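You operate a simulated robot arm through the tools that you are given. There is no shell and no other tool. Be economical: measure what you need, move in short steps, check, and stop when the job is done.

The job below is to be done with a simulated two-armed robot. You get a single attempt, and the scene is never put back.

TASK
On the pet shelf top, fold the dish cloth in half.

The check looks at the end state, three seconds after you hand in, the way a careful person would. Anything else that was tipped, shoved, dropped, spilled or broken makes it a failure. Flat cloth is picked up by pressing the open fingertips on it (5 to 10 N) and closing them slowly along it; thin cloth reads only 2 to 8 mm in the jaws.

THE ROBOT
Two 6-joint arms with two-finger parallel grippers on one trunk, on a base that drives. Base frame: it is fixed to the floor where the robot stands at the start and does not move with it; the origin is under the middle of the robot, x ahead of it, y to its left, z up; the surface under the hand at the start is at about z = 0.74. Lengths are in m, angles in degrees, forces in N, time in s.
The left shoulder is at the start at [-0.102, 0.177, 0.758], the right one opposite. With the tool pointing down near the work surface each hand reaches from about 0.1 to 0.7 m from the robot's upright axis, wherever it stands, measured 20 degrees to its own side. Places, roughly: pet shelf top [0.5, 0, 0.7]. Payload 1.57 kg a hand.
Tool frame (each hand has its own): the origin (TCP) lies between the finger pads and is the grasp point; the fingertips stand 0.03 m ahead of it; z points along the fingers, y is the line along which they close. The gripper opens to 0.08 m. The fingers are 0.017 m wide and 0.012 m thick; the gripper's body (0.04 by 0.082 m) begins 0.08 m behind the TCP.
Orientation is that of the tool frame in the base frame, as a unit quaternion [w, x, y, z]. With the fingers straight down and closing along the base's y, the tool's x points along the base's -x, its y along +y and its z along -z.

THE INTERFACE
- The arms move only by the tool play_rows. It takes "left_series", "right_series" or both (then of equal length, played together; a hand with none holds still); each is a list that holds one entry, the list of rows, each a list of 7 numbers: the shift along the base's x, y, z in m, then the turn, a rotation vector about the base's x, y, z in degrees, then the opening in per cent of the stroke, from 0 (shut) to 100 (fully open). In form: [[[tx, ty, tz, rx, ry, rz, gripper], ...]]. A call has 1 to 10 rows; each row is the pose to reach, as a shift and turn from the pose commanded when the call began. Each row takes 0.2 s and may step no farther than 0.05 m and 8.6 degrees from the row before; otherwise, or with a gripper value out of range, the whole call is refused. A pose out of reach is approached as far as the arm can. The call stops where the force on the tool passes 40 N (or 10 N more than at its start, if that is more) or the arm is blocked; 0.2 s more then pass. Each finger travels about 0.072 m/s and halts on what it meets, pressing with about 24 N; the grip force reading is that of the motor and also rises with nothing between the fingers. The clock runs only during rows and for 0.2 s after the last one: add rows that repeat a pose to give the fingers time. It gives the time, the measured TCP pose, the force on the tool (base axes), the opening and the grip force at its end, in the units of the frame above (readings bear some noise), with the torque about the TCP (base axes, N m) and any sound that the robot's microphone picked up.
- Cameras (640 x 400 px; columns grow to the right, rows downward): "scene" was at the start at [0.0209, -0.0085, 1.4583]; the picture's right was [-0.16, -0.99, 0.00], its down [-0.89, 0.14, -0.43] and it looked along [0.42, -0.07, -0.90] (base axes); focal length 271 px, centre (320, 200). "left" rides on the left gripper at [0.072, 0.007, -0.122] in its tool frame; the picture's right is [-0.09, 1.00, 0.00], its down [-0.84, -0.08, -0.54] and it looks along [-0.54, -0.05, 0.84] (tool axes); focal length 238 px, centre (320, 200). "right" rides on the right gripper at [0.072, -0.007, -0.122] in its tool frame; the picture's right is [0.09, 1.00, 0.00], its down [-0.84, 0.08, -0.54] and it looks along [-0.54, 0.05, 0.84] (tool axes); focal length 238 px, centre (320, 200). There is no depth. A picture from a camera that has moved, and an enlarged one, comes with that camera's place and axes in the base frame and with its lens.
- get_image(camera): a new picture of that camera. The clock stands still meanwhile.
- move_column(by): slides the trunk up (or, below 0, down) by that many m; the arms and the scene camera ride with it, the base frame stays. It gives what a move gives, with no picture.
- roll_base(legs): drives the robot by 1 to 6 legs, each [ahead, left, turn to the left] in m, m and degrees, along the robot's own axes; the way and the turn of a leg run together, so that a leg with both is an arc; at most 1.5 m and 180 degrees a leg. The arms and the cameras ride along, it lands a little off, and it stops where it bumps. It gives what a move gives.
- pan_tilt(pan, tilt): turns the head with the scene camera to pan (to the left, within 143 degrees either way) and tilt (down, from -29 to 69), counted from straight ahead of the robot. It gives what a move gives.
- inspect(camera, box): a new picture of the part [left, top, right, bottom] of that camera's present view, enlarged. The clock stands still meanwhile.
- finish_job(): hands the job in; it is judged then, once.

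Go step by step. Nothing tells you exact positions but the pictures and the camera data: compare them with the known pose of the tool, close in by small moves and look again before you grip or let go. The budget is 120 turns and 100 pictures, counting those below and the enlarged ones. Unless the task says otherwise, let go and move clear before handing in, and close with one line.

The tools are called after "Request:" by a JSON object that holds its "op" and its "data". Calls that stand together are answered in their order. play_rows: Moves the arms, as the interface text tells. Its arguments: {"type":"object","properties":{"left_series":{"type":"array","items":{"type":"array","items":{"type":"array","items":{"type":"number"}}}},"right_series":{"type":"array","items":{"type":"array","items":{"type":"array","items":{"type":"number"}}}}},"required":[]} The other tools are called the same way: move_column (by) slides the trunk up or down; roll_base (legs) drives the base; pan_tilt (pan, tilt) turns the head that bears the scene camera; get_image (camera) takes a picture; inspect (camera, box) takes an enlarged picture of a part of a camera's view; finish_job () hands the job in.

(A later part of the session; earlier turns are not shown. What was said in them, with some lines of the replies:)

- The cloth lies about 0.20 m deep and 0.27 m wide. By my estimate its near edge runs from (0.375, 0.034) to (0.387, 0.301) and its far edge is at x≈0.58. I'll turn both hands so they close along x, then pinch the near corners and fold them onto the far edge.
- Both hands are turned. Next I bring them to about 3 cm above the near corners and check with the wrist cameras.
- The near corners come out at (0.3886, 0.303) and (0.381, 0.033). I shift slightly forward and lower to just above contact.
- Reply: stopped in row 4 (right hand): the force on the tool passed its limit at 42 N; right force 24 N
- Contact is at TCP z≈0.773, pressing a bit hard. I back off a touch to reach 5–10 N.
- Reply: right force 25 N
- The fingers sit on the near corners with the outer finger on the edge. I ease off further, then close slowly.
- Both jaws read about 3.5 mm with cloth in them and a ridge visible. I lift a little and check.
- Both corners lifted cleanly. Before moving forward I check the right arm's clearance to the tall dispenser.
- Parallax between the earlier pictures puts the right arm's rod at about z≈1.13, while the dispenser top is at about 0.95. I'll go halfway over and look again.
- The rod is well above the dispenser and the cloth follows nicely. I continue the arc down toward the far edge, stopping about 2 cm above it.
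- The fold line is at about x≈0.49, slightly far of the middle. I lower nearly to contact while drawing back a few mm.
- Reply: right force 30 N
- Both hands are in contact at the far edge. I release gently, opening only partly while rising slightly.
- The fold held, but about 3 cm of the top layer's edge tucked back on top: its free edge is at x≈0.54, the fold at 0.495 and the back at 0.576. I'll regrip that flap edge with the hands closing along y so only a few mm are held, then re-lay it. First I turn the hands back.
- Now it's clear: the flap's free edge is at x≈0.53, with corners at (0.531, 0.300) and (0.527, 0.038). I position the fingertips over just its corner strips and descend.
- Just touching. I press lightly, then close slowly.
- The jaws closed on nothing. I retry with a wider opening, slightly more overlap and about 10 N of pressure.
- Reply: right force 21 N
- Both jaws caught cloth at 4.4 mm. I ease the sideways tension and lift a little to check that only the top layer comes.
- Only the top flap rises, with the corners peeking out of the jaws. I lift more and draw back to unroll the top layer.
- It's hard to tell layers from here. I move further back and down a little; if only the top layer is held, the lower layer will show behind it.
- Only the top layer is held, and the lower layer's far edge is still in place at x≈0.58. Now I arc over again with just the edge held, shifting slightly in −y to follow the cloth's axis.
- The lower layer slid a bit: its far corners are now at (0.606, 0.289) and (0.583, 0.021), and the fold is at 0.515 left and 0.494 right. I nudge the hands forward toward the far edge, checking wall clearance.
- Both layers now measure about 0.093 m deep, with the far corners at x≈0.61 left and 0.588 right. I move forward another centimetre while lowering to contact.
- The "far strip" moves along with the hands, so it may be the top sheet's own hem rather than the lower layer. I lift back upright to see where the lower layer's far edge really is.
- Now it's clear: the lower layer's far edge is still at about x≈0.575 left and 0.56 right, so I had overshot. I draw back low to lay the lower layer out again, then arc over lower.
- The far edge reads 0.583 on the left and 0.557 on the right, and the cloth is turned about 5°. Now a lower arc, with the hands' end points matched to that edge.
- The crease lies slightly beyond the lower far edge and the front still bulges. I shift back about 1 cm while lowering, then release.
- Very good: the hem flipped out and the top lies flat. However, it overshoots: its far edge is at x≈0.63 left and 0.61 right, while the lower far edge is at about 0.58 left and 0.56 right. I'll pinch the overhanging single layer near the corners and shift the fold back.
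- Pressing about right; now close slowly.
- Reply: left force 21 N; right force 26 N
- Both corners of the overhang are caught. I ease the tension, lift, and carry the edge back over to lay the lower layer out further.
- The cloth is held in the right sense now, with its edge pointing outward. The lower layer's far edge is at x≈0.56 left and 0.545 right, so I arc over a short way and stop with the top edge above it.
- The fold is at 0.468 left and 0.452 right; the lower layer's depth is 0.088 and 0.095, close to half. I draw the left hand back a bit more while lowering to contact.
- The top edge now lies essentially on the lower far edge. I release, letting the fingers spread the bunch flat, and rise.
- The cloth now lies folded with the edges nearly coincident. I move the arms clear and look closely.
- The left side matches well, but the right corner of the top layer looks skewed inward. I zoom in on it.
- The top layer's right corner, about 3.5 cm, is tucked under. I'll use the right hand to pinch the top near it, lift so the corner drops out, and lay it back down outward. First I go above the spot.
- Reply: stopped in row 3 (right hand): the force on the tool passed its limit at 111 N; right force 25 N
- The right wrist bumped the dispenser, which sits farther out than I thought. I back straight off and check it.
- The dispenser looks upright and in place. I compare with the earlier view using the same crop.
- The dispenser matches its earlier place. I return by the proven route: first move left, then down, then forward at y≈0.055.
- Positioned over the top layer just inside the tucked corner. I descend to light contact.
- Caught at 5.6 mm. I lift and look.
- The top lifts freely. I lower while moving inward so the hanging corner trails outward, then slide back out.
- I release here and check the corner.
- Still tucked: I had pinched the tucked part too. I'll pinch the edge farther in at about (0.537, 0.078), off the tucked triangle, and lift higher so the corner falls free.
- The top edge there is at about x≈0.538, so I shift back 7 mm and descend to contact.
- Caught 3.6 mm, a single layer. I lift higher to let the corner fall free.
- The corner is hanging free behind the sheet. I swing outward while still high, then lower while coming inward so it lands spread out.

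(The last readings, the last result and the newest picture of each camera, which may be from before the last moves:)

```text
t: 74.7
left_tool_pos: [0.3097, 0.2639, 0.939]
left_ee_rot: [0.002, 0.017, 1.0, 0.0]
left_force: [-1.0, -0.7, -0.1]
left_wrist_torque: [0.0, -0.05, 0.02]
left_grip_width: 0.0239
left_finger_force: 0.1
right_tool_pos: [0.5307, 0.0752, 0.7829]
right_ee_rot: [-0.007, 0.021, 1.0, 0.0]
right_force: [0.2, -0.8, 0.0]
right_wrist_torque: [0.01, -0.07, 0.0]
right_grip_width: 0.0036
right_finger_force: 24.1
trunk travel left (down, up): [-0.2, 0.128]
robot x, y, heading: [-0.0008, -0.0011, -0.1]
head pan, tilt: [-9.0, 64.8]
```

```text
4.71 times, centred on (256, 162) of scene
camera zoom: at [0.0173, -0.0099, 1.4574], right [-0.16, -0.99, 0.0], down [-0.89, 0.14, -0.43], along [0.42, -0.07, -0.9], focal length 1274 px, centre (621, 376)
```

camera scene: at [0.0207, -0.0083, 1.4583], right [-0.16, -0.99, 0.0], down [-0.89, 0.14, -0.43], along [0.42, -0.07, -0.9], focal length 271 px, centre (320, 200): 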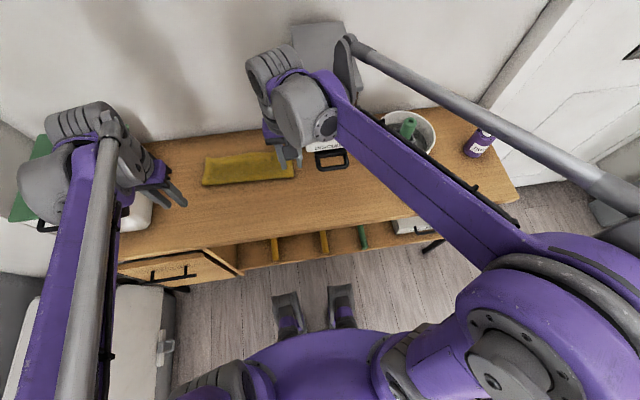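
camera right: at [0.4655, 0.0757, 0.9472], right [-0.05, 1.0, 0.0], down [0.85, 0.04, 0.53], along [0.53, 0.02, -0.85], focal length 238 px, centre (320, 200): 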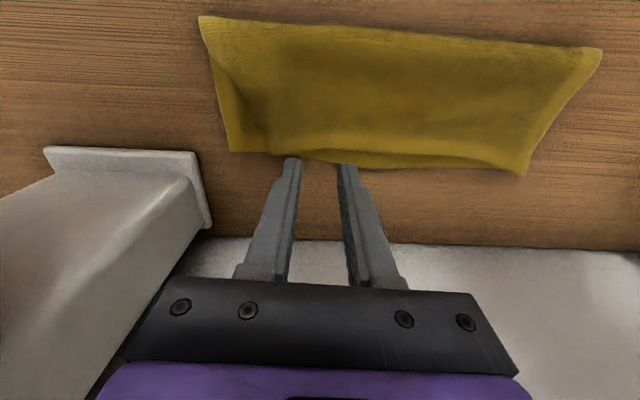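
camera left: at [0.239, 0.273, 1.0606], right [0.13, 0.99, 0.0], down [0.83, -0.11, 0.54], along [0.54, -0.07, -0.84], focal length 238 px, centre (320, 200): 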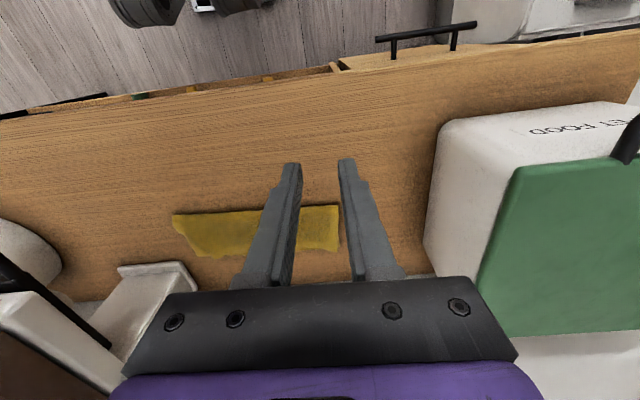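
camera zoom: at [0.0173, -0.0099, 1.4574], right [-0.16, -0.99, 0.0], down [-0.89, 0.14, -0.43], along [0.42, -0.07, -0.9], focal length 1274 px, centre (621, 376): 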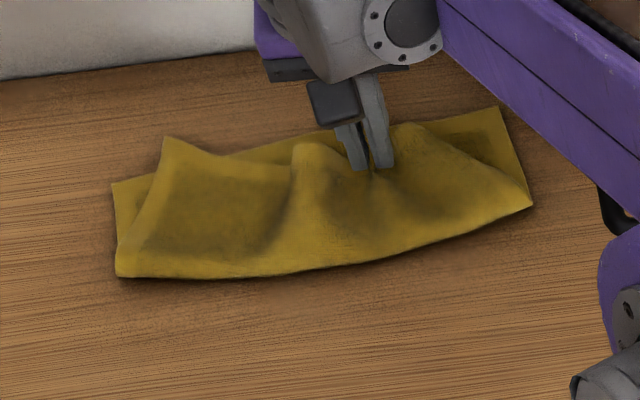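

The swing dragged the cloth and the corner still tucks. Better plan: lift and lower moving inward only, so the corner trails outward and lies flat, then release and regrip both top corners to spread them out.

Request:
{"op": "play_rows", "data": {"right_series": [[[-0.003, 0.0, 0.025, 0, 0, 0, 0], [-0.008, 0.0, 0.05, 0, 0, 0, 0], [-0.014, 0.005, 0.07, 0, 0, 0, 0], [-0.014, 0.015, 0.068, 0, 0, 0, 0], [-0.014, 0.027, 0.055, 0, 0, 0, 0], [-0.014, 0.039, 0.04, 0, 0, 0, 0], [-0.013, 0.05, 0.024, 0, 0, 0, 0], [-0.012, 0.06, 0.01, 0, 0, 0, 0], [-0.012, 0.068, 0.001, 0, 0, 0, 0], [-0.012, 0.068, 0.0, 0, 0, 0, 0]]]}}

Request:
{"op": "play_rows", "data": {"right_series": [[[0, 0, 0, 0, 0, 0, 8], [0, 0, 0, 0, 0, 0, 16], [0, 0, 0.001, 0, 0, 0, 24], [0, 0, 0.003, 0, 0, 0, 30], [0, 0, 0.02, 0, 0, 0, 30], [0, 0, 0.05, 0, 0, 0, 30], [-0.04, 0, 0.06, 0, 0, 0, 30], [-0.08, 0, 0.07, 0, 0, 0, 30], [-0.12, 0, 0.08, 0, 0, 0, 30], [-0.165, 0, 0.085, 0, 0, 0, 30]]]}}

Request:
{"op": "play_rows", "data": {"right_series": [[[-0.04, -0.02, 0.01, 0, 0, 0, 30], [-0.07, -0.05, 0.02, 0, 0, 0, 30], [-0.08, -0.09, 0.03, 0, 0, 0, 30], [-0.08, -0.135, 0.04, 0, 0, 0, 30], [-0.08, -0.17, 0.05, 0, 0, 0, 30], [-0.08, -0.2, 0.05, 0, 0, 0, 30]]]}}

Request:
{"op": "inspect", "data": {"camera": "scene", "box": [196, 130, 316, 205]}}

```text
t: 76.8
left_tool_pos: [0.3125, 0.2645, 0.9391]
left_ee_rot: [0.001, 0.018, 1.0, -0.001]
left_force: [-0.9, -0.1, -0.8]
left_wrist_torque: [-0.02, 0.03, -0.03]
left_grip_width: 0.024
left_finger_force: 0.0
right_tool_pos: [0.5179, 0.1446, 0.7834]
right_ee_rot: [-0.009, 0.023, 1.0, -0.001]
right_force: [-0.9, -1.7, 7.2]
right_wrist_torque: [0.02, 0.07, 0.0]
right_grip_width: 0.0035
right_finger_force: 24.2
trunk travel left (down, up): [-0.2, 0.128]
robot x, y, heading: [0.0026, 0.0007, -0.0]
head pan, tilt: [-9.0, 64.8]
```

```text
t: 79.0
left_tool_pos: [0.3149, 0.2645, 0.9376]
left_ee_rot: [0.0, 0.018, 1.0, -0.001]
left_force: [-0.5, -0.3, -1.4]
left_wrist_torque: [0.02, -0.06, -0.02]
left_grip_width: 0.0242
left_finger_force: 0.1
right_tool_pos: [0.3539, 0.1436, 0.8691]
right_ee_rot: [-0.007, 0.024, 1.0, -0.001]
right_force: [0.1, 0.8, -0.8]
right_wrist_torque: [-0.03, -0.03, -0.06]
right_grip_width: 0.0239
right_finger_force: 0.1
trunk travel left (down, up): [-0.2, 0.128]
robot x, y, heading: [0.0001, 0.0012, -0.3]
head pan, tilt: [-9.0, 64.8]
```

```text
t: 80.5
left_tool_pos: [0.3143, 0.2643, 0.9387]
left_ee_rot: [0.001, 0.018, 1.0, -0.001]
left_force: [0.2, 0.0, -0.2]
left_wrist_torque: [-0.02, 0.01, -0.03]
left_grip_width: 0.024
left_finger_force: 0.1
right_tool_pos: [0.2741, -0.0577, 0.9191]
right_ee_rot: [-0.007, 0.023, 1.0, -0.001]
right_force: [-0.1, -0.4, -0.6]
right_wrist_torque: [-0.02, -0.01, 0.05]
right_grip_width: 0.0242
right_finger_force: 0.1
trunk travel left (down, up): [-0.2, 0.128]
robot x, y, heading: [0.0025, -0.0, 0.0]
head pan, tilt: [-9.0, 64.8]
```

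```text
5.33 times, centred on (256, 168) of scene
camera zoom: at [0.0208, -0.0089, 1.4583], right [-0.16, -0.99, 0.0], down [-0.89, 0.14, -0.43], along [0.42, -0.07, -0.9], focal length 1444 px, centre (661, 373)
```

zoom: 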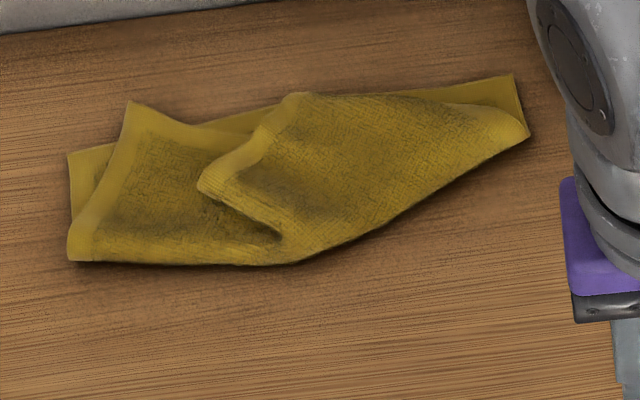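

The top got bunched. I'll reopen it: grip the top edge with both hands (left near its left corner, right at y≈0.085), unfold it back toward the robot, and redo the fold cleanly. First I approach by the safe route.

Request:
{"op": "play_rows", "data": {"right_series": [[[0, 0.045, -0.005, 0, 0, 0, 30], [0, 0.09, -0.015, 0, 0, 0, 30], [0.015, 0.13, -0.03, 0, 0, 0, 30], [0.05, 0.141, -0.045, 0, 0, 0, 30], [0.09, 0.141, -0.06, 0, 0, 0, 28], [0.13, 0.141, -0.07, 0, 0, 0, 25], [0.17, 0.141, -0.08, 0, 0, 0, 25], [0.21, 0.141, -0.09, 0, 0, 0, 25], [0.245, 0.141, -0.095, 0, 0, 0, 25], [0.264, 0.141, -0.11, 0, 0, 0, 25]]], "left_series": [[[0.03, 0, 0, 0, 0, 0, 30], [0.06, 0, -0.01, 0, 0, 0, 30], [0.09, 0, -0.025, 0, 0, 0, 30], [0.12, -0.005, -0.045, 0, 0, 0, 30], [0.15, -0.015, -0.06, 0, 0, 0, 28], [0.175, -0.025, -0.075, 0, 0, 0, 25], [0.2, -0.035, -0.09, 0, 0, 0, 25], [0.22, -0.045, -0.1, 0, 0, 0, 25], [0.236, -0.052, -0.11, 0, 0, 0, 25], [0.238, -0.054, -0.13, 0, 0, 0, 25]]]}}

Request:
{"op": "play_rows", "data": {"right_series": [[[0, 0, -0.012, 0, 0, 0, 25], [0, 0, -0.018, 0, 0, 0, 25], [0, 0, -0.022, 0, 0, 0, 25], [0, 0, -0.024, 0, 0, 0, 25]]], "left_series": [[[0, 0, -0.012, 0, 0, 0, 25], [0, 0, -0.018, 0, 0, 0, 25], [0, 0, -0.022, 0, 0, 0, 25], [0, 0, -0.024, 0, 0, 0, 25]]]}}

```text
t: 82.7
left_tool_pos: [0.551, 0.2111, 0.8074]
left_ee_rot: [0.0, 0.018, 1.0, -0.001]
left_force: [0.0, 0.0, -0.7]
left_wrist_torque: [0.02, 0.02, 0.03]
left_grip_width: 0.0204
left_finger_force: 0.0
right_tool_pos: [0.5382, 0.0829, 0.8077]
right_ee_rot: [-0.008, 0.023, 1.0, -0.001]
right_force: [-0.5, -0.5, 0.6]
right_wrist_torque: [0.04, 0.02, 0.01]
right_grip_width: 0.0201
right_finger_force: 0.0
trunk travel left (down, up): [-0.2, 0.128]
robot x, y, heading: [0.0057, -0.001, 0.1]
head pan, tilt: [-9.0, 64.8]
```

```text
t: 83.7
left_tool_pos: [0.5519, 0.2106, 0.7842]
left_ee_rot: [0.0, 0.018, 1.0, -0.001]
left_force: [-0.5, 0.3, 0.0]
left_wrist_torque: [0.01, 0.0, 0.01]
left_grip_width: 0.0202
left_finger_force: 0.0
right_tool_pos: [0.5384, 0.0838, 0.783]
right_ee_rot: [-0.008, 0.024, 1.0, -0.001]
right_force: [-0.3, 0.3, 0.2]
right_wrist_torque: [0.0, 0.0, 0.0]
right_grip_width: 0.02
right_finger_force: 0.1
trunk travel left (down, up): [-0.2, 0.128]
robot x, y, heading: [0.0003, -0.0008, 0.0]
head pan, tilt: [-9.0, 64.8]
```

Request:
{"op": "play_rows", "data": {"right_series": [[[0, 0, -0.002, 0, 0, 0, 25], [0, 0, -0.004, 0, 0, 0, 25], [0, 0, -0.006, 0, 0, 0, 25], [0, 0, -0.006, 0, 0, 0, 25]]], "left_series": [[[0, 0, -0.002, 0, 0, 0, 25], [0, 0, -0.004, 0, 0, 0, 25], [0, 0, -0.007, 0, 0, 0, 25], [0, 0, -0.007, 0, 0, 0, 25]]]}}

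```text
t: 84.7
left_tool_pos: [0.5508, 0.2108, 0.777]
left_ee_rot: [0.001, 0.018, 1.0, -0.002]
left_force: [1.1, -0.3, 1.2]
left_wrist_torque: [-0.05, 0.01, 0.02]
left_grip_width: 0.0201
left_finger_force: 0.0
right_tool_pos: [0.5386, 0.0846, 0.7781]
right_ee_rot: [-0.007, 0.022, 1.0, -0.002]
right_force: [0.6, -0.1, 8.4]
right_wrist_torque: [0.02, -0.02, -0.03]
right_grip_width: 0.0199
right_finger_force: 0.0
trunk travel left (down, up): [-0.2, 0.128]
robot x, y, heading: [-0.001, -0.0021, -0.0]
head pan, tilt: [-9.0, 64.8]
```

Request:
{"op": "play_rows", "data": {"right_series": [[[0, 0, 0, 0, 0, 0, 25], [0, 0, 0, 0, 0, 0, 25], [0, 0, 0, 0, 0, 0, 21], [0, 0, 0, 0, 0, 0, 17], [0, 0, 0, 0, 0, 0, 13], [0, 0, 0, 0, 0, 0, 9], [0, 0, 0, 0, 0, 0, 5], [0, 0, 0, 0, 0, 0, 0], [0, 0, 0, 0, 0, 0, 0], [0, 0, 0, 0, 0, 0, 0]]], "left_series": [[[0, 0, -0.0015, 0, 0, 0, 25], [0, 0, -0.0022, 0, 0, 0, 25], [0, 0, -0.0022, 0, 0, 0, 21], [0, 0, -0.0022, 0, 0, 0, 17], [0, 0, -0.0022, 0, 0, 0, 13], [0, 0, -0.0022, 0, 0, 0, 9], [0, 0, -0.0022, 0, 0, 0, 5], [0, 0, -0.0022, 0, 0, 0, 0], [0, 0, -0.0022, 0, 0, 0, 0], [0, 0, -0.0022, 0, 0, 0, 0]]]}}

```text
t: 86.8
left_tool_pos: [0.5504, 0.2102, 0.7761]
left_ee_rot: [0.0, 0.018, 1.0, -0.001]
left_force: [0.7, -1.3, 4.7]
left_wrist_torque: [-0.06, 0.03, -0.01]
left_grip_width: 0.0038
left_finger_force: 23.8
right_tool_pos: [0.5387, 0.0834, 0.7787]
right_ee_rot: [-0.007, 0.022, 1.0, -0.001]
right_force: [-0.3, -0.1, 7.2]
right_wrist_torque: [-0.03, 0.03, -0.03]
right_grip_width: 0.0
right_finger_force: 21.2
trunk travel left (down, up): [-0.2, 0.128]
robot x, y, heading: [0.0033, 0.0005, -0.2]
head pan, tilt: [-9.0, 64.8]
```

Left caught; right missed. I retry right with a wider opening and a bit more pressure.

Request:
{"op": "play_rows", "data": {"right_series": [[[0, 0, 0.008, 0, 0, 0, 12], [-0.004, 0, 0.01, 0, 0, 0, 28], [-0.004, 0, 0.005, 0, 0, 0, 35], [-0.004, 0, 0.001, 0, 0, 0, 35], [-0.004, 0, -0.0005, 0, 0, 0, 35], [-0.004, 0, -0.001, 0, 0, 0, 35]]]}}

Request:
{"op": "play_rows", "data": {"right_series": [[[0, 0, 0, 0, 0, 0, 32], [0, 0, 0, 0, 0, 0, 28], [0, 0, 0, 0, 0, 0, 24], [0, 0, 0, 0, 0, 0, 20], [0, 0, 0, 0, 0, 0, 16], [0, 0, 0, 0, 0, 0, 12], [0, 0, 0, 0, 0, 0, 8], [0, 0, 0, 0, 0, 0, 4], [0, 0, 0, 0, 0, 0, 0], [0, 0, 0, 0, 0, 0, 0]]]}}

```text
t: 88.2
left_tool_pos: [0.5516, 0.2109, 0.7763]
left_ee_rot: [0.001, 0.019, 1.0, -0.001]
left_force: [-0.7, -0.2, 4.3]
left_wrist_torque: [-0.04, 0.03, 0.0]
left_grip_width: 0.0036
left_finger_force: 23.8
right_tool_pos: [0.5354, 0.0855, 0.7776]
right_ee_rot: [-0.008, 0.023, 1.0, -0.002]
right_force: [0.8, 1.6, 12.3]
right_wrist_torque: [0.08, -0.05, 0.0]
right_grip_width: 0.0276
right_finger_force: 0.0
trunk travel left (down, up): [-0.2, 0.128]
robot x, y, heading: [0.0041, -0.0022, -0.1]
head pan, tilt: [-9.0, 64.8]
```

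```text
t: 90.5
left_tool_pos: [0.5505, 0.2116, 0.7771]
left_ee_rot: [0.0, 0.018, 1.0, -0.001]
left_force: [0.3, -0.9, 4.3]
left_wrist_torque: [-0.01, 0.02, 0.03]
left_grip_width: 0.0037
left_finger_force: 23.6
right_tool_pos: [0.5342, 0.084, 0.7771]
right_ee_rot: [-0.007, 0.023, 1.0, -0.002]
right_force: [0.3, -1.4, 13.2]
right_wrist_torque: [0.01, -0.06, 0.0]
right_grip_width: 0.0038
right_finger_force: 23.9
trunk travel left (down, up): [-0.2, 0.128]
robot x, y, heading: [-0.001, -0.0025, 0.0]
head pan, tilt: [-9.0, 64.8]
```

Both have cloth now. I lift and carry the edge back toward the robot, spreading the hands, to lie the cloth flat.

Request:
{"op": "play_rows", "data": {"left_series": [[[-0.003, 0, 0.015, 0, 0, 0, 0], [-0.012, 0.003, 0.04, 0, 0, 0, 0], [-0.03, 0.008, 0.065, 0, 0, 0, 0], [-0.055, 0.014, 0.078, 0, 0, 0, 0], [-0.08, 0.02, 0.08, 0, 0, 0, 0], [-0.105, 0.026, 0.072, 0, 0, 0, 0], [-0.13, 0.032, 0.055, 0, 0, 0, 0], [-0.15, 0.036, 0.035, 0, 0, 0, 0], [-0.163, 0.038, 0.018, 0, 0, 0, 0], [-0.168, 0.04, 0.005, 0, 0, 0, 0]]], "right_series": [[[-0.003, 0, 0.015, 0, 0, 0, 0], [-0.012, -0.002, 0.04, 0, 0, 0, 0], [-0.03, -0.005, 0.065, 0, 0, 0, 0], [-0.055, -0.008, 0.078, 0, 0, 0, 0], [-0.08, -0.012, 0.08, 0, 0, 0, 0], [-0.105, -0.015, 0.072, 0, 0, 0, 0], [-0.13, -0.018, 0.055, 0, 0, 0, 0], [-0.15, -0.02, 0.035, 0, 0, 0, 0], [-0.16, -0.02, 0.018, 0, 0, 0, 0], [-0.165, -0.02, 0.005, 0, 0, 0, 0]]]}}

Request:
{"op": "get_image", "data": {"camera": "right"}}

```text
t: 92.7
left_tool_pos: [0.3812, 0.251, 0.7805]
left_ee_rot: [0.001, 0.018, 1.0, -0.001]
left_force: [0.4, 0.1, 1.0]
left_wrist_torque: [0.02, -0.02, -0.04]
left_grip_width: 0.0036
left_finger_force: 23.6
right_tool_pos: [0.3697, 0.0648, 0.7831]
right_ee_rot: [-0.008, 0.022, 1.0, -0.002]
right_force: [1.4, 0.3, 0.4]
right_wrist_torque: [0.0, 0.01, -0.02]
right_grip_width: 0.0035
right_finger_force: 24.4
trunk travel left (down, up): [-0.2, 0.128]
robot x, y, heading: [-0.0009, 0.0004, -0.1]
head pan, tilt: [-9.0, 64.8]
```

```text
5 pictures are left
camera right: at [0.2995, 0.0617, 0.9056], right [-0.05, 1.0, 0.0], down [0.85, 0.04, 0.53], along [0.53, 0.02, -0.85], focal length 238 px, centre (320, 200)
```

right: 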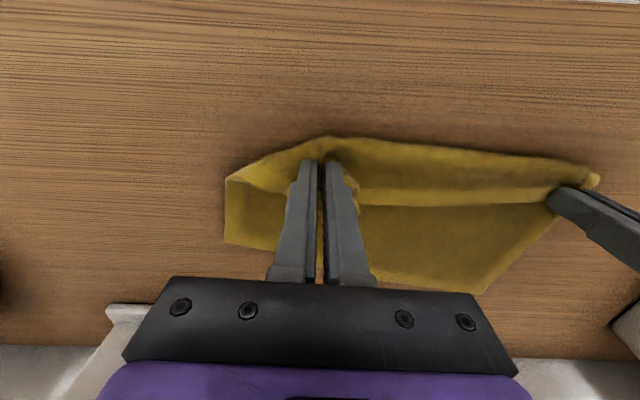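

The cloth is nearly open, with the right corner lying dog-eared on top; its tip is at about (0.41, 0.10). I release the right hand and move over that tip to grip the true corner.

Request:
{"op": "play_rows", "data": {"right_series": [[[0, 0, 0, 0, 0, 0, 10], [0, 0, 0, 0, 0, 0, 20], [0, 0, 0.002, 0, 0, 0, 30], [0, 0, 0.015, 0, 0, 0, 30], [0, 0, 0.045, 0, 0, 0, 30], [-0.03, 0.0, 0.06, 0, 0, 0, 30], [-0.03, 0.0, 0.06, 0, 0, 0, 30]]]}}

Request:
{"op": "get_image", "data": {"camera": "right"}}

```text
t: 94.2
left_tool_pos: [0.3837, 0.2518, 0.7808]
left_ee_rot: [0.0, 0.018, 1.0, 0.0]
left_force: [-0.4, -0.6, 0.5]
left_wrist_torque: [-0.03, 0.0, -0.01]
left_grip_width: 0.0034
left_finger_force: 23.6
right_tool_pos: [0.3416, 0.0639, 0.842]
right_ee_rot: [-0.009, 0.022, 1.0, -0.002]
right_force: [0.2, 0.5, -1.0]
right_wrist_torque: [-0.05, 0.03, 0.02]
right_grip_width: 0.024
right_finger_force: 0.0
trunk travel left (down, up): [-0.2, 0.128]
robot x, y, heading: [0.0017, -0.0005, -0.2]
head pan, tilt: [-9.0, 64.8]
```

```text
4 pictures are left
camera right: at [0.2707, 0.0606, 0.9656], right [-0.05, 1.0, 0.0], down [0.85, 0.04, 0.53], along [0.53, 0.02, -0.85], focal length 238 px, centre (320, 200)
```

right: 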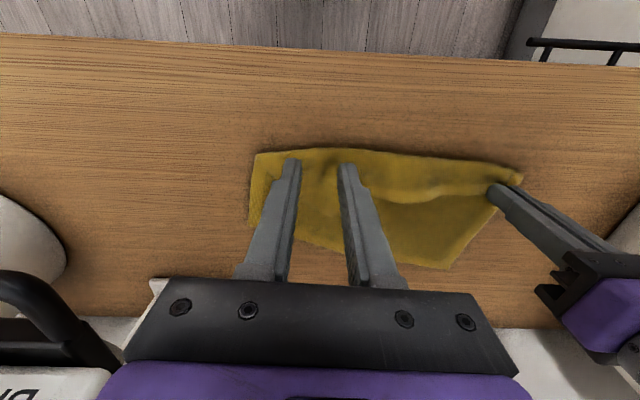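

This already resembles a partial fold. I move the right hand aside to see the right corner clearly.

Request:
{"op": "play_rows", "data": {"right_series": [[[-0.04, -0.02, 0.02, 0, 0, 0, 30], [-0.06, -0.06, 0.04, 0, 0, 0, 30], [-0.06, -0.1, 0.06, 0, 0, 0, 30], [-0.06, -0.14, 0.08, 0, 0, 0, 30], [-0.06, -0.17, 0.08, 0, 0, 0, 30]]]}}

Request:
{"op": "inspect", "data": {"camera": "scene", "box": [190, 140, 310, 215]}}

```text
t: 95.5
left_tool_pos: [0.3831, 0.2512, 0.7812]
left_ee_rot: [0.001, 0.018, 1.0, -0.001]
left_force: [-0.6, 0.0, 0.5]
left_wrist_torque: [0.01, -0.02, 0.01]
left_grip_width: 0.0038
left_finger_force: 23.9
right_tool_pos: [0.2783, -0.1064, 0.9242]
right_ee_rot: [-0.007, 0.023, 1.0, -0.001]
right_force: [-0.3, 0.9, -0.1]
right_wrist_torque: [0.01, -0.01, 0.0]
right_grip_width: 0.0238
right_finger_force: 0.2
trunk travel left (down, up): [-0.2, 0.128]
robot x, y, heading: [0.0011, -0.0031, 0.0]
head pan, tilt: [-9.0, 64.8]
```

```text
5.33 times, centred on (250, 178) of scene
camera zoom: at [0.021, -0.0087, 1.4583], right [-0.16, -0.99, 0.0], down [-0.89, 0.14, -0.43], along [0.42, -0.07, -0.9], focal length 1444 px, centre (693, 320)
```

zoom: 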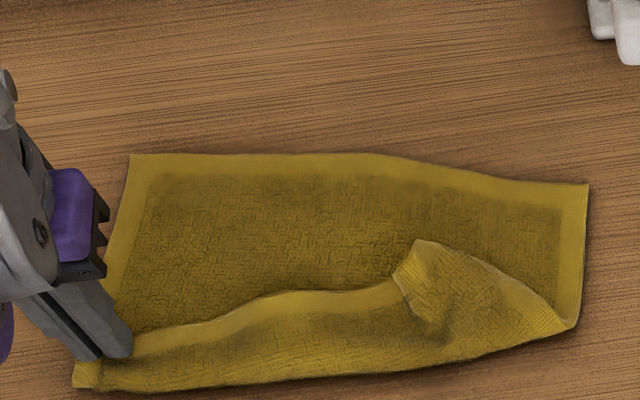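

Now it's clear: the flap's right corner is tucked underneath, along the line (0.423, 0.077)–(0.377, 0.015). I'll pinch the flap there and flip that part back toward the robot, which brings the tucked corner on top where I can grip it.

Request:
{"op": "play_rows", "data": {"right_series": [[[0, 0.045, -0.01, 0, 0, 0, 30], [0, 0.09, -0.02, 0, 0, 0, 30], [0, 0.135, -0.04, 0, 0, 0, 30], [0.01, 0.175, -0.06, 0, 0, 0, 32], [0.045, 0.186, -0.08, 0, 0, 0, 35], [0.085, 0.186, -0.095, 0, 0, 0, 35], [0.12, 0.186, -0.11, 0, 0, 0, 35], [0.12, 0.186, -0.13, 0, 0, 0, 35], [0.12, 0.186, -0.14, 0, 0, 0, 35], [0.12, 0.186, -0.143, 0, 0, 0, 35]]]}}

Request:
{"op": "play_rows", "data": {"right_series": [[[0, 0, -0.002, 0, 0, 0, 35], [0, 0, -0.004, 0, 0, 0, 35], [0, 0, -0.004, 0, 0, 0, 35]]]}}

```text
t: 97.7
left_tool_pos: [0.3841, 0.2518, 0.78]
left_ee_rot: [0.001, 0.018, 1.0, -0.001]
left_force: [0.2, -0.5, 0.9]
left_wrist_torque: [0.03, 0.01, -0.02]
left_grip_width: 0.0038
left_finger_force: 24.4
right_tool_pos: [0.401, 0.0808, 0.7791]
right_ee_rot: [-0.008, 0.022, 1.0, -0.002]
right_force: [0.0, 0.6, 0.3]
right_wrist_torque: [0.01, 0.02, 0.01]
right_grip_width: 0.0273
right_finger_force: 0.0
trunk travel left (down, up): [-0.2, 0.128]
robot x, y, heading: [-0.0009, -0.0013, -0.1]
head pan, tilt: [-9.0, 64.8]
```

```text
t: 98.5
left_tool_pos: [0.3828, 0.2501, 0.7827]
left_ee_rot: [0.0, 0.018, 1.0, 0.0]
left_force: [0.5, 0.4, 0.7]
left_wrist_torque: [0.01, 0.02, 0.01]
left_grip_width: 0.0035
left_finger_force: 23.6
right_tool_pos: [0.3992, 0.0802, 0.7751]
right_ee_rot: [-0.007, 0.023, 1.0, -0.001]
right_force: [2.8, 2.0, 17.0]
right_wrist_torque: [-0.19, -0.13, 0.09]
right_grip_width: 0.0272
right_finger_force: 0.0
trunk travel left (down, up): [-0.2, 0.128]
robot x, y, heading: [-0.0002, -0.0014, 0.0]
head pan, tilt: [-9.0, 64.8]
```

Request:
{"op": "play_rows", "data": {"right_series": [[[0, 0, 0.001, 0, 0, 0, 35], [0, 0, 0.001, 0, 0, 0, 31], [0, 0, 0.001, 0, 0, 0, 27], [0, 0, 0.001, 0, 0, 0, 23], [0, 0, 0.001, 0, 0, 0, 19], [0, 0, 0.001, 0, 0, 0, 15], [0, 0, 0.001, 0, 0, 0, 11], [0, 0, 0.001, 0, 0, 0, 6], [0, 0, 0.001, 0, 0, 0, 0], [0, 0, 0.001, 0, 0, 0, 0]]]}}

```text
t: 100.7
left_tool_pos: [0.3818, 0.2517, 0.7789]
left_ee_rot: [0.001, 0.019, 1.0, -0.001]
left_force: [1.6, -1.0, 0.3]
left_wrist_torque: [0.02, -0.04, -0.05]
left_grip_width: 0.0037
left_finger_force: 24.3
right_tool_pos: [0.4001, 0.08, 0.7767]
right_ee_rot: [-0.007, 0.023, 1.0, -0.002]
right_force: [-0.3, -2.7, 8.8]
right_wrist_torque: [-0.11, -0.02, 0.0]
right_grip_width: 0.0043
right_finger_force: 24.6
trunk travel left (down, up): [-0.2, 0.128]
robot x, y, heading: [-0.0002, -0.005, -0.1]
head pan, tilt: [-9.0, 64.8]
```

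Caught. I flip the flap back toward the robot with both hands, release the right one, and look.

Request:
{"op": "play_rows", "data": {"right_series": [[[-0.003, 0, 0.02, 0, 0, 0, 0], [-0.012, 0, 0.045, 0, 0, 0, 0], [-0.03, 0, 0.063, 0, 0, 0, 0], [-0.05, 0, 0.064, 0, 0, 0, 0], [-0.068, 0, 0.054, 0, 0, 0, 0], [-0.083, 0, 0.036, 0, 0, 0, 0], [-0.092, 0, 0.018, 0, 0, 0, 0], [-0.095, 0, 0.006, 0, 0, 0, 0]]], "left_series": [[[-0.003, 0, 0.015, 0, 0, 0, 0], [-0.01, 0, 0.03, 0, 0, 0, 0], [-0.02, 0, 0.038, 0, 0, 0, 0], [-0.032, 0, 0.038, 0, 0, 0, 0], [-0.042, 0, 0.03, 0, 0, 0, 0], [-0.05, 0, 0.02, 0, 0, 0, 0], [-0.055, 0, 0.01, 0, 0, 0, 0], [-0.058, 0, 0.003, 0, 0, 0, 0]]]}}

Request:
{"op": "play_rows", "data": {"right_series": [[[0, 0, 0, 0, 0, 0, 8], [0, 0, 0, 0, 0, 0, 16], [0, 0, 0.001, 0, 0, 0, 25], [0, 0, 0.008, 0, 0, 0, 30], [0, 0, 0.03, 0, 0, 0, 30], [-0.02, -0.03, 0.06, 0, 0, 0, 30], [-0.03, -0.07, 0.09, 0, 0, 0, 30], [-0.03, -0.11, 0.12, 0, 0, 0, 30], [-0.03, -0.15, 0.14, 0, 0, 0, 30], [-0.03, -0.18, 0.145, 0, 0, 0, 30]]]}}

Request:
{"op": "inspect", "data": {"camera": "scene", "box": [190, 150, 318, 230]}}

```text
t: 102.5
left_tool_pos: [0.3253, 0.2502, 0.7832]
left_ee_rot: [0.001, 0.019, 1.0, -0.001]
left_force: [0.5, -0.8, 1.0]
left_wrist_torque: [0.0, 0.0, 0.02]
left_grip_width: 0.0038
left_finger_force: 24.1
right_tool_pos: [0.3056, 0.0802, 0.7825]
right_ee_rot: [-0.008, 0.023, 1.0, -0.001]
right_force: [0.2, -0.3, 0.0]
right_wrist_torque: [-0.02, 0.01, 0.0]
right_grip_width: 0.0041
right_finger_force: 24.5
trunk travel left (down, up): [-0.2, 0.128]
robot x, y, heading: [-0.0028, 0.0, -0.0]
head pan, tilt: [-9.0, 64.8]
```

```text
refused: row 7 steps farther than a row can; nothing moved
```

```text
5.00 times, centred on (254, 190) of scene
camera zoom: at [0.0212, -0.0085, 1.4584], right [-0.16, -0.99, 0.0], down [-0.89, 0.14, -0.43], along [0.42, -0.07, -0.9], focal length 1354 px, centre (650, 250)
```

zoom: 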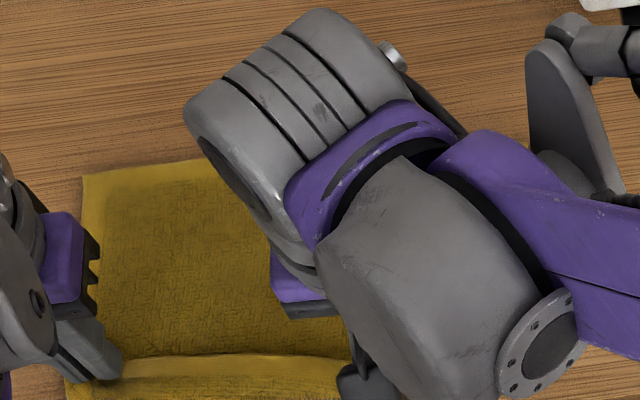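

The release move was refused for step size. I redo it in smaller steps and look.

Request:
{"op": "play_rows", "data": {"right_series": [[[0, 0, 0, 0, 0, 0, 8], [0, 0, 0, 0, 0, 0, 16], [0, 0, 0.001, 0, 0, 0, 25], [0, 0, 0.008, 0, 0, 0, 30], [0, 0, 0.03, 0, 0, 0, 30], [-0.01, -0.02, 0.06, 0, 0, 0, 30], [-0.02, -0.05, 0.085, 0, 0, 0, 30], [-0.03, -0.085, 0.11, 0, 0, 0, 30], [-0.03, -0.125, 0.13, 0, 0, 0, 30], [-0.03, -0.165, 0.14, 0, 0, 0, 30]]]}}

Request:
{"op": "play_rows", "data": {"right_series": [[[0, -0.04, 0, 0, 0, 0, 30], [0, -0.08, 0, 0, 0, 0, 30]]]}}

Request:
{"op": "inspect", "data": {"camera": "scene", "box": [182, 145, 326, 235]}}

```text
t: 104.7
left_tool_pos: [0.324, 0.2502, 0.782]
left_ee_rot: [0.002, 0.019, 1.0, -0.001]
left_force: [-0.3, -0.1, 0.0]
left_wrist_torque: [0.03, -0.01, 0.0]
left_grip_width: 0.0037
left_finger_force: 23.9
right_tool_pos: [0.2757, -0.0851, 0.9229]
right_ee_rot: [-0.007, 0.023, 1.0, -0.002]
right_force: [0.2, -0.6, 0.2]
right_wrist_torque: [-0.03, 0.01, 0.0]
right_grip_width: 0.0238
right_finger_force: 0.0
trunk travel left (down, up): [-0.2, 0.128]
robot x, y, heading: [0.001, -0.0023, 0.1]
head pan, tilt: [-9.0, 64.8]
```

```text
t: 105.2
left_tool_pos: [0.3252, 0.2518, 0.7831]
left_ee_rot: [0.001, 0.018, 1.0, 0.0]
left_force: [0.3, -0.2, 0.1]
left_wrist_torque: [0.01, 0.0, -0.01]
left_grip_width: 0.0036
left_finger_force: 24.4
right_tool_pos: [0.2749, -0.1655, 0.9235]
right_ee_rot: [-0.008, 0.023, 1.0, -0.002]
right_force: [-0.4, -0.6, 0.5]
right_wrist_torque: [-0.01, 0.03, -0.03]
right_grip_width: 0.0242
right_finger_force: 0.0
trunk travel left (down, up): [-0.2, 0.128]
robot x, y, heading: [-0.0009, 0.0, 0.1]
head pan, tilt: [-9.0, 64.8]
```

```text
4.44 times, centred on (254, 190) of scene
camera zoom: at [0.0212, -0.0086, 1.4583], right [-0.16, -0.99, 0.0], down [-0.89, 0.14, -0.43], along [0.42, -0.07, -0.9], focal length 1203 px, centre (613, 244)
```

zoom: 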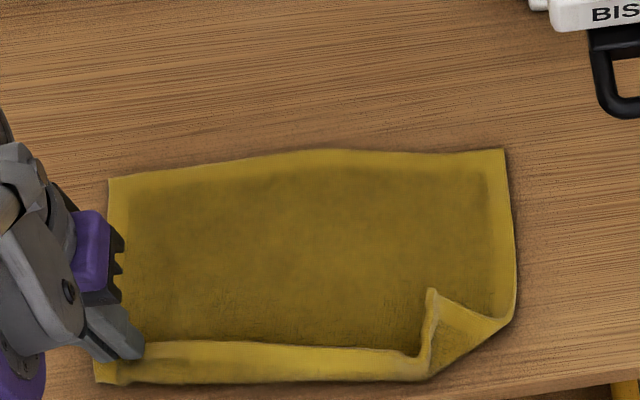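

The cloth is now almost flat, with the dog-ear on top: tip (0.338, 0.059), crease from (0.311, 0.011) to (0.282, 0.064). The far corners are at (0.4375, 0.0) and (0.459, 0.267). I'll pinch the dog-ear near its tip and then carry both corners onto the far corners, turning the right hand so its corner points outward.

Request:
{"op": "play_rows", "data": {"right_series": [[[0, 0.042, -0.01, 0, 0, 0, 30], [0, 0.084, -0.02, 0, 0, 0, 30], [0, 0.126, -0.03, 0, 0, 0, 28], [0, 0.168, -0.05, 0, 0, 0, 26], [0.01, 0.2, -0.075, 0, 0, 0, 26], [0.03, 0.2075, -0.105, 0, 0, 0, 26], [0.042, 0.2075, -0.13, 0, 0, 0, 26], [0.042, 0.2075, -0.142, 0, 0, 0, 26], [0.042, 0.2075, -0.1465, 0, 0, 0, 26], [0.042, 0.2075, -0.1475, 0, 0, 0, 26]]]}}

```text
t: 107.5
left_tool_pos: [0.3255, 0.2506, 0.7831]
left_ee_rot: [0.0, 0.017, 1.0, -0.001]
left_force: [0.3, -0.1, -0.2]
left_wrist_torque: [0.07, 0.02, -0.01]
left_grip_width: 0.0037
left_finger_force: 23.6
right_tool_pos: [0.3162, 0.0426, 0.7764]
right_ee_rot: [-0.007, 0.022, 1.0, -0.001]
right_force: [2.8, -1.0, 16.6]
right_wrist_torque: [0.2, -0.06, -0.02]
right_grip_width: 0.0204
right_finger_force: 0.0
trunk travel left (down, up): [-0.2, 0.128]
robot x, y, heading: [-0.0002, -0.0009, -0.3]
head pan, tilt: [-9.0, 64.8]
```

Request:
{"op": "play_rows", "data": {"right_series": [[[0, 0, 0.0007, 0, 0, 0, 26], [0, 0, 0.0007, 0, 0, 0, 23], [0, 0, 0.0007, 0, 0, 0, 20], [0, 0, 0.0007, 0, 0, 0, 17], [0, 0, 0.0007, 0, 0, 0, 14], [0, 0, 0.0007, 0, 0, 0, 11], [0, 0, 0.0007, 0, 0, 0, 7], [0, 0, 0.0007, 0, 0, 0, 3], [0, 0, 0.0007, 0, 0, 0, 0], [0, 0, 0.0007, 0, 0, 0, 0]]]}}

```text
t: 109.7
left_tool_pos: [0.3263, 0.2501, 0.7831]
left_ee_rot: [0.001, 0.018, 1.0, -0.001]
left_force: [0.0, -0.7, -0.1]
left_wrist_torque: [-0.03, 0.0, 0.02]
left_grip_width: 0.0037
left_finger_force: 24.2
right_tool_pos: [0.3164, 0.0421, 0.7746]
right_ee_rot: [-0.007, 0.023, 1.0, -0.002]
right_force: [0.5, 1.9, 10.4]
right_wrist_torque: [0.2, 0.04, -0.03]
right_grip_width: 0.0025
right_finger_force: 24.2
trunk travel left (down, up): [-0.2, 0.128]
robot x, y, heading: [-0.0005, 0.0011, -0.1]
head pan, tilt: [-9.0, 64.8]
```

Caught at 2.5 mm. Now the joint fold: both hands arc forward together, with the right hand turning.

Request:
{"op": "play_rows", "data": {"right_series": [[[0.002, -0.001, 0.015, 0, 0, -8, 0], [0.008, -0.003, 0.032, 0, 0, -16, 0], [0.018, -0.006, 0.046, 0, 0, -24, 0], [0.03, -0.009, 0.054, 0, 0, -32, 0], [0.043, -0.012, 0.056, 0, 0, -40, 0], [0.057, -0.015, 0.052, 0, 0, -48, 0], [0.07, -0.018, 0.043, 0, 0, -56, 0], [0.081, -0.021, 0.031, 0, 0, -64, 0], [0.09, -0.023, 0.02, 0, 0, -72, 0], [0.096, -0.023, 0.012, 0, 0, -80, 0]]], "left_series": [[[0.003, 0, 0.012, 0, 0, 0, 0], [0.01, 0, 0.028, 0, 0, 0, 0], [0.021, 0, 0.04, 0, 0, 0, 0], [0.035, 0, 0.047, 0, 0, 0, 0], [0.05, 0, 0.048, 0, 0, 0, 0], [0.065, 0, 0.044, 0, 0, 0, 0], [0.079, 0, 0.035, 0, 0, 0, 0], [0.09, 0, 0.023, 0, 0, 0, 0], [0.099, 0.001, 0.012, 0, 0, 0, 0], [0.104, 0.002, 0.005, 0, 0, 0, 0]]]}}

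```text
t: 111.8
left_tool_pos: [0.4291, 0.2524, 0.7892]
left_ee_rot: [0.001, 0.019, 1.0, -0.001]
left_force: [0.1, -0.7, -0.2]
left_wrist_torque: [-0.02, 0.02, 0.0]
left_grip_width: 0.0036
left_finger_force: 24.2
right_tool_pos: [0.4129, 0.02, 0.7878]
right_ee_rot: [-0.007, 0.66, 0.751, 0.004]
right_force: [-0.1, 0.0, 0.4]
right_wrist_torque: [0.02, -0.03, 0.07]
right_grip_width: 0.002
right_finger_force: 23.3
trunk travel left (down, up): [-0.2, 0.128]
robot x, y, heading: [-0.0017, 0.0002, 0.1]
head pan, tilt: [-9.0, 64.8]
```

Both hands still hold. I spread slightly, lower to contact, release, and retreat on the safe side.

Request:
{"op": "play_rows", "data": {"right_series": [[[0.001, -0.004, -0.003, 0, 0, 0, 0], [0.002, -0.008, -0.006, 0, 0, 0, 0], [0.002, -0.009, -0.009, 0, 0, 0, 0], [0.002, -0.009, -0.009, 0, 0, 0, 6], [0.002, -0.009, -0.009, 0, 0, 0, 12], [0.002, -0.009, -0.007, 0, 0, 0, 18], [0.002, -0.009, 0.005, 0, 0, 0, 20], [0.002, -0.006, 0.03, 0, 0, 0, 20], [-0.01, 0.0, 0.06, 0, 0, 0, 20], [-0.04, 0.0, 0.085, 0, 0, 0, 20]]], "left_series": [[[0.001, 0.002, -0.003, 0, 0, 0, 0], [0.002, 0.004, -0.006, 0, 0, 0, 0], [0.002, 0.005, -0.009, 0, 0, 0, 0], [0.002, 0.005, -0.009, 0, 0, 0, 6], [0.002, 0.005, -0.009, 0, 0, 0, 12], [0.002, 0.005, -0.008, 0, 0, 0, 20], [0.002, 0.005, -0.003, 0, 0, 0, 28], [0.002, 0.005, 0.02, 0, 0, 0, 30], [-0.01, 0.005, 0.05, 0, 0, 0, 30], [-0.04, 0.005, 0.075, 0, 0, 0, 30]]]}}

Request:
{"op": "play_rows", "data": {"right_series": [[[-0.03, -0.02, 0.02, 0, 0, 0, 20], [-0.06, -0.05, 0.04, 0, 0, 0, 20], [-0.1, -0.07, 0.05, 0, 0, 0, 20], [-0.11, -0.11, 0.05, 0, 0, 0, 20], [-0.11, -0.15, 0.05, 0, 0, 0, 20]]], "left_series": [[[-0.03, 0, 0.02, 0, 0, 0, 30], [-0.06, 0, 0.04, 0, 0, 0, 30], [-0.09, 0, 0.06, 0, 0, 0, 30], [-0.11, 0.005, 0.08, 0, 0, 0, 30], [-0.12, 0.01, 0.09, 0, 0, 0, 30]]]}}

Request:
{"op": "inspect", "data": {"camera": "scene", "box": [182, 140, 326, 230]}}

```text
t: 114.0
left_tool_pos: [0.3858, 0.2581, 0.8642]
left_ee_rot: [0.001, 0.018, 1.0, -0.001]
left_force: [-0.5, -0.8, 0.6]
left_wrist_torque: [-0.01, -0.02, 0.0]
left_grip_width: 0.024
left_finger_force: 0.0
right_tool_pos: [0.3701, 0.02, 0.8737]
right_ee_rot: [-0.006, 0.66, 0.751, 0.005]
right_force: [-0.9, -0.5, 0.3]
right_wrist_torque: [-0.02, -0.02, 0.0]
right_grip_width: 0.0161
right_finger_force: 0.0
trunk travel left (down, up): [-0.2, 0.128]
robot x, y, heading: [0.0023, -0.0007, 0.3]
head pan, tilt: [-9.0, 64.8]
```

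```text
t: 115.2
left_tool_pos: [0.2692, 0.2671, 0.9544]
left_ee_rot: [0.001, 0.018, 1.0, 0.0]
left_force: [0.4, 0.3, -0.3]
left_wrist_torque: [-0.03, 0.02, -0.04]
left_grip_width: 0.0242
left_finger_force: 0.1
right_tool_pos: [0.2632, -0.1307, 0.9233]
right_ee_rot: [-0.007, 0.66, 0.751, 0.004]
right_force: [0.6, 1.3, -0.6]
right_wrist_torque: [-0.05, 0.02, 0.0]
right_grip_width: 0.0161
right_finger_force: 0.1
trunk travel left (down, up): [-0.2, 0.128]
robot x, y, heading: [-0.0006, 0.0018, -0.0]
head pan, tilt: [-9.0, 64.8]
```

```text
4.44 times, centred on (254, 185) of scene
camera zoom: at [0.0206, -0.0088, 1.4583], right [-0.16, -0.99, 0.0], down [-0.89, 0.14, -0.43], along [0.42, -0.07, -0.9], focal length 1203 px, centre (613, 267)
```

zoom: 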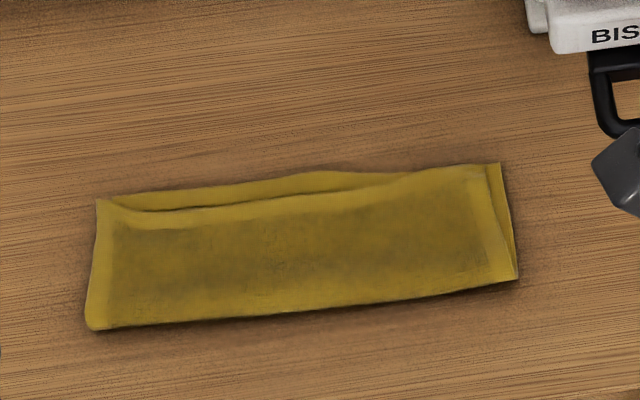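

The cloth is now folded neatly in half, its edges within about 1–2 cm of each other and all four corners paired. Both hands are clear and nothing else looks moved, so I hand in.

Request:
{"op": "finish_job", "data": {}}

```text
The job is handed in.
```

The dish cloth on the pet shelf top is folded in half, with its edges within about 1–2 cm of each other, and both hands are clear; the right hand bumped the biscuit dispenser once along the way, but it looked unmoved when I compared pictures afterwards.
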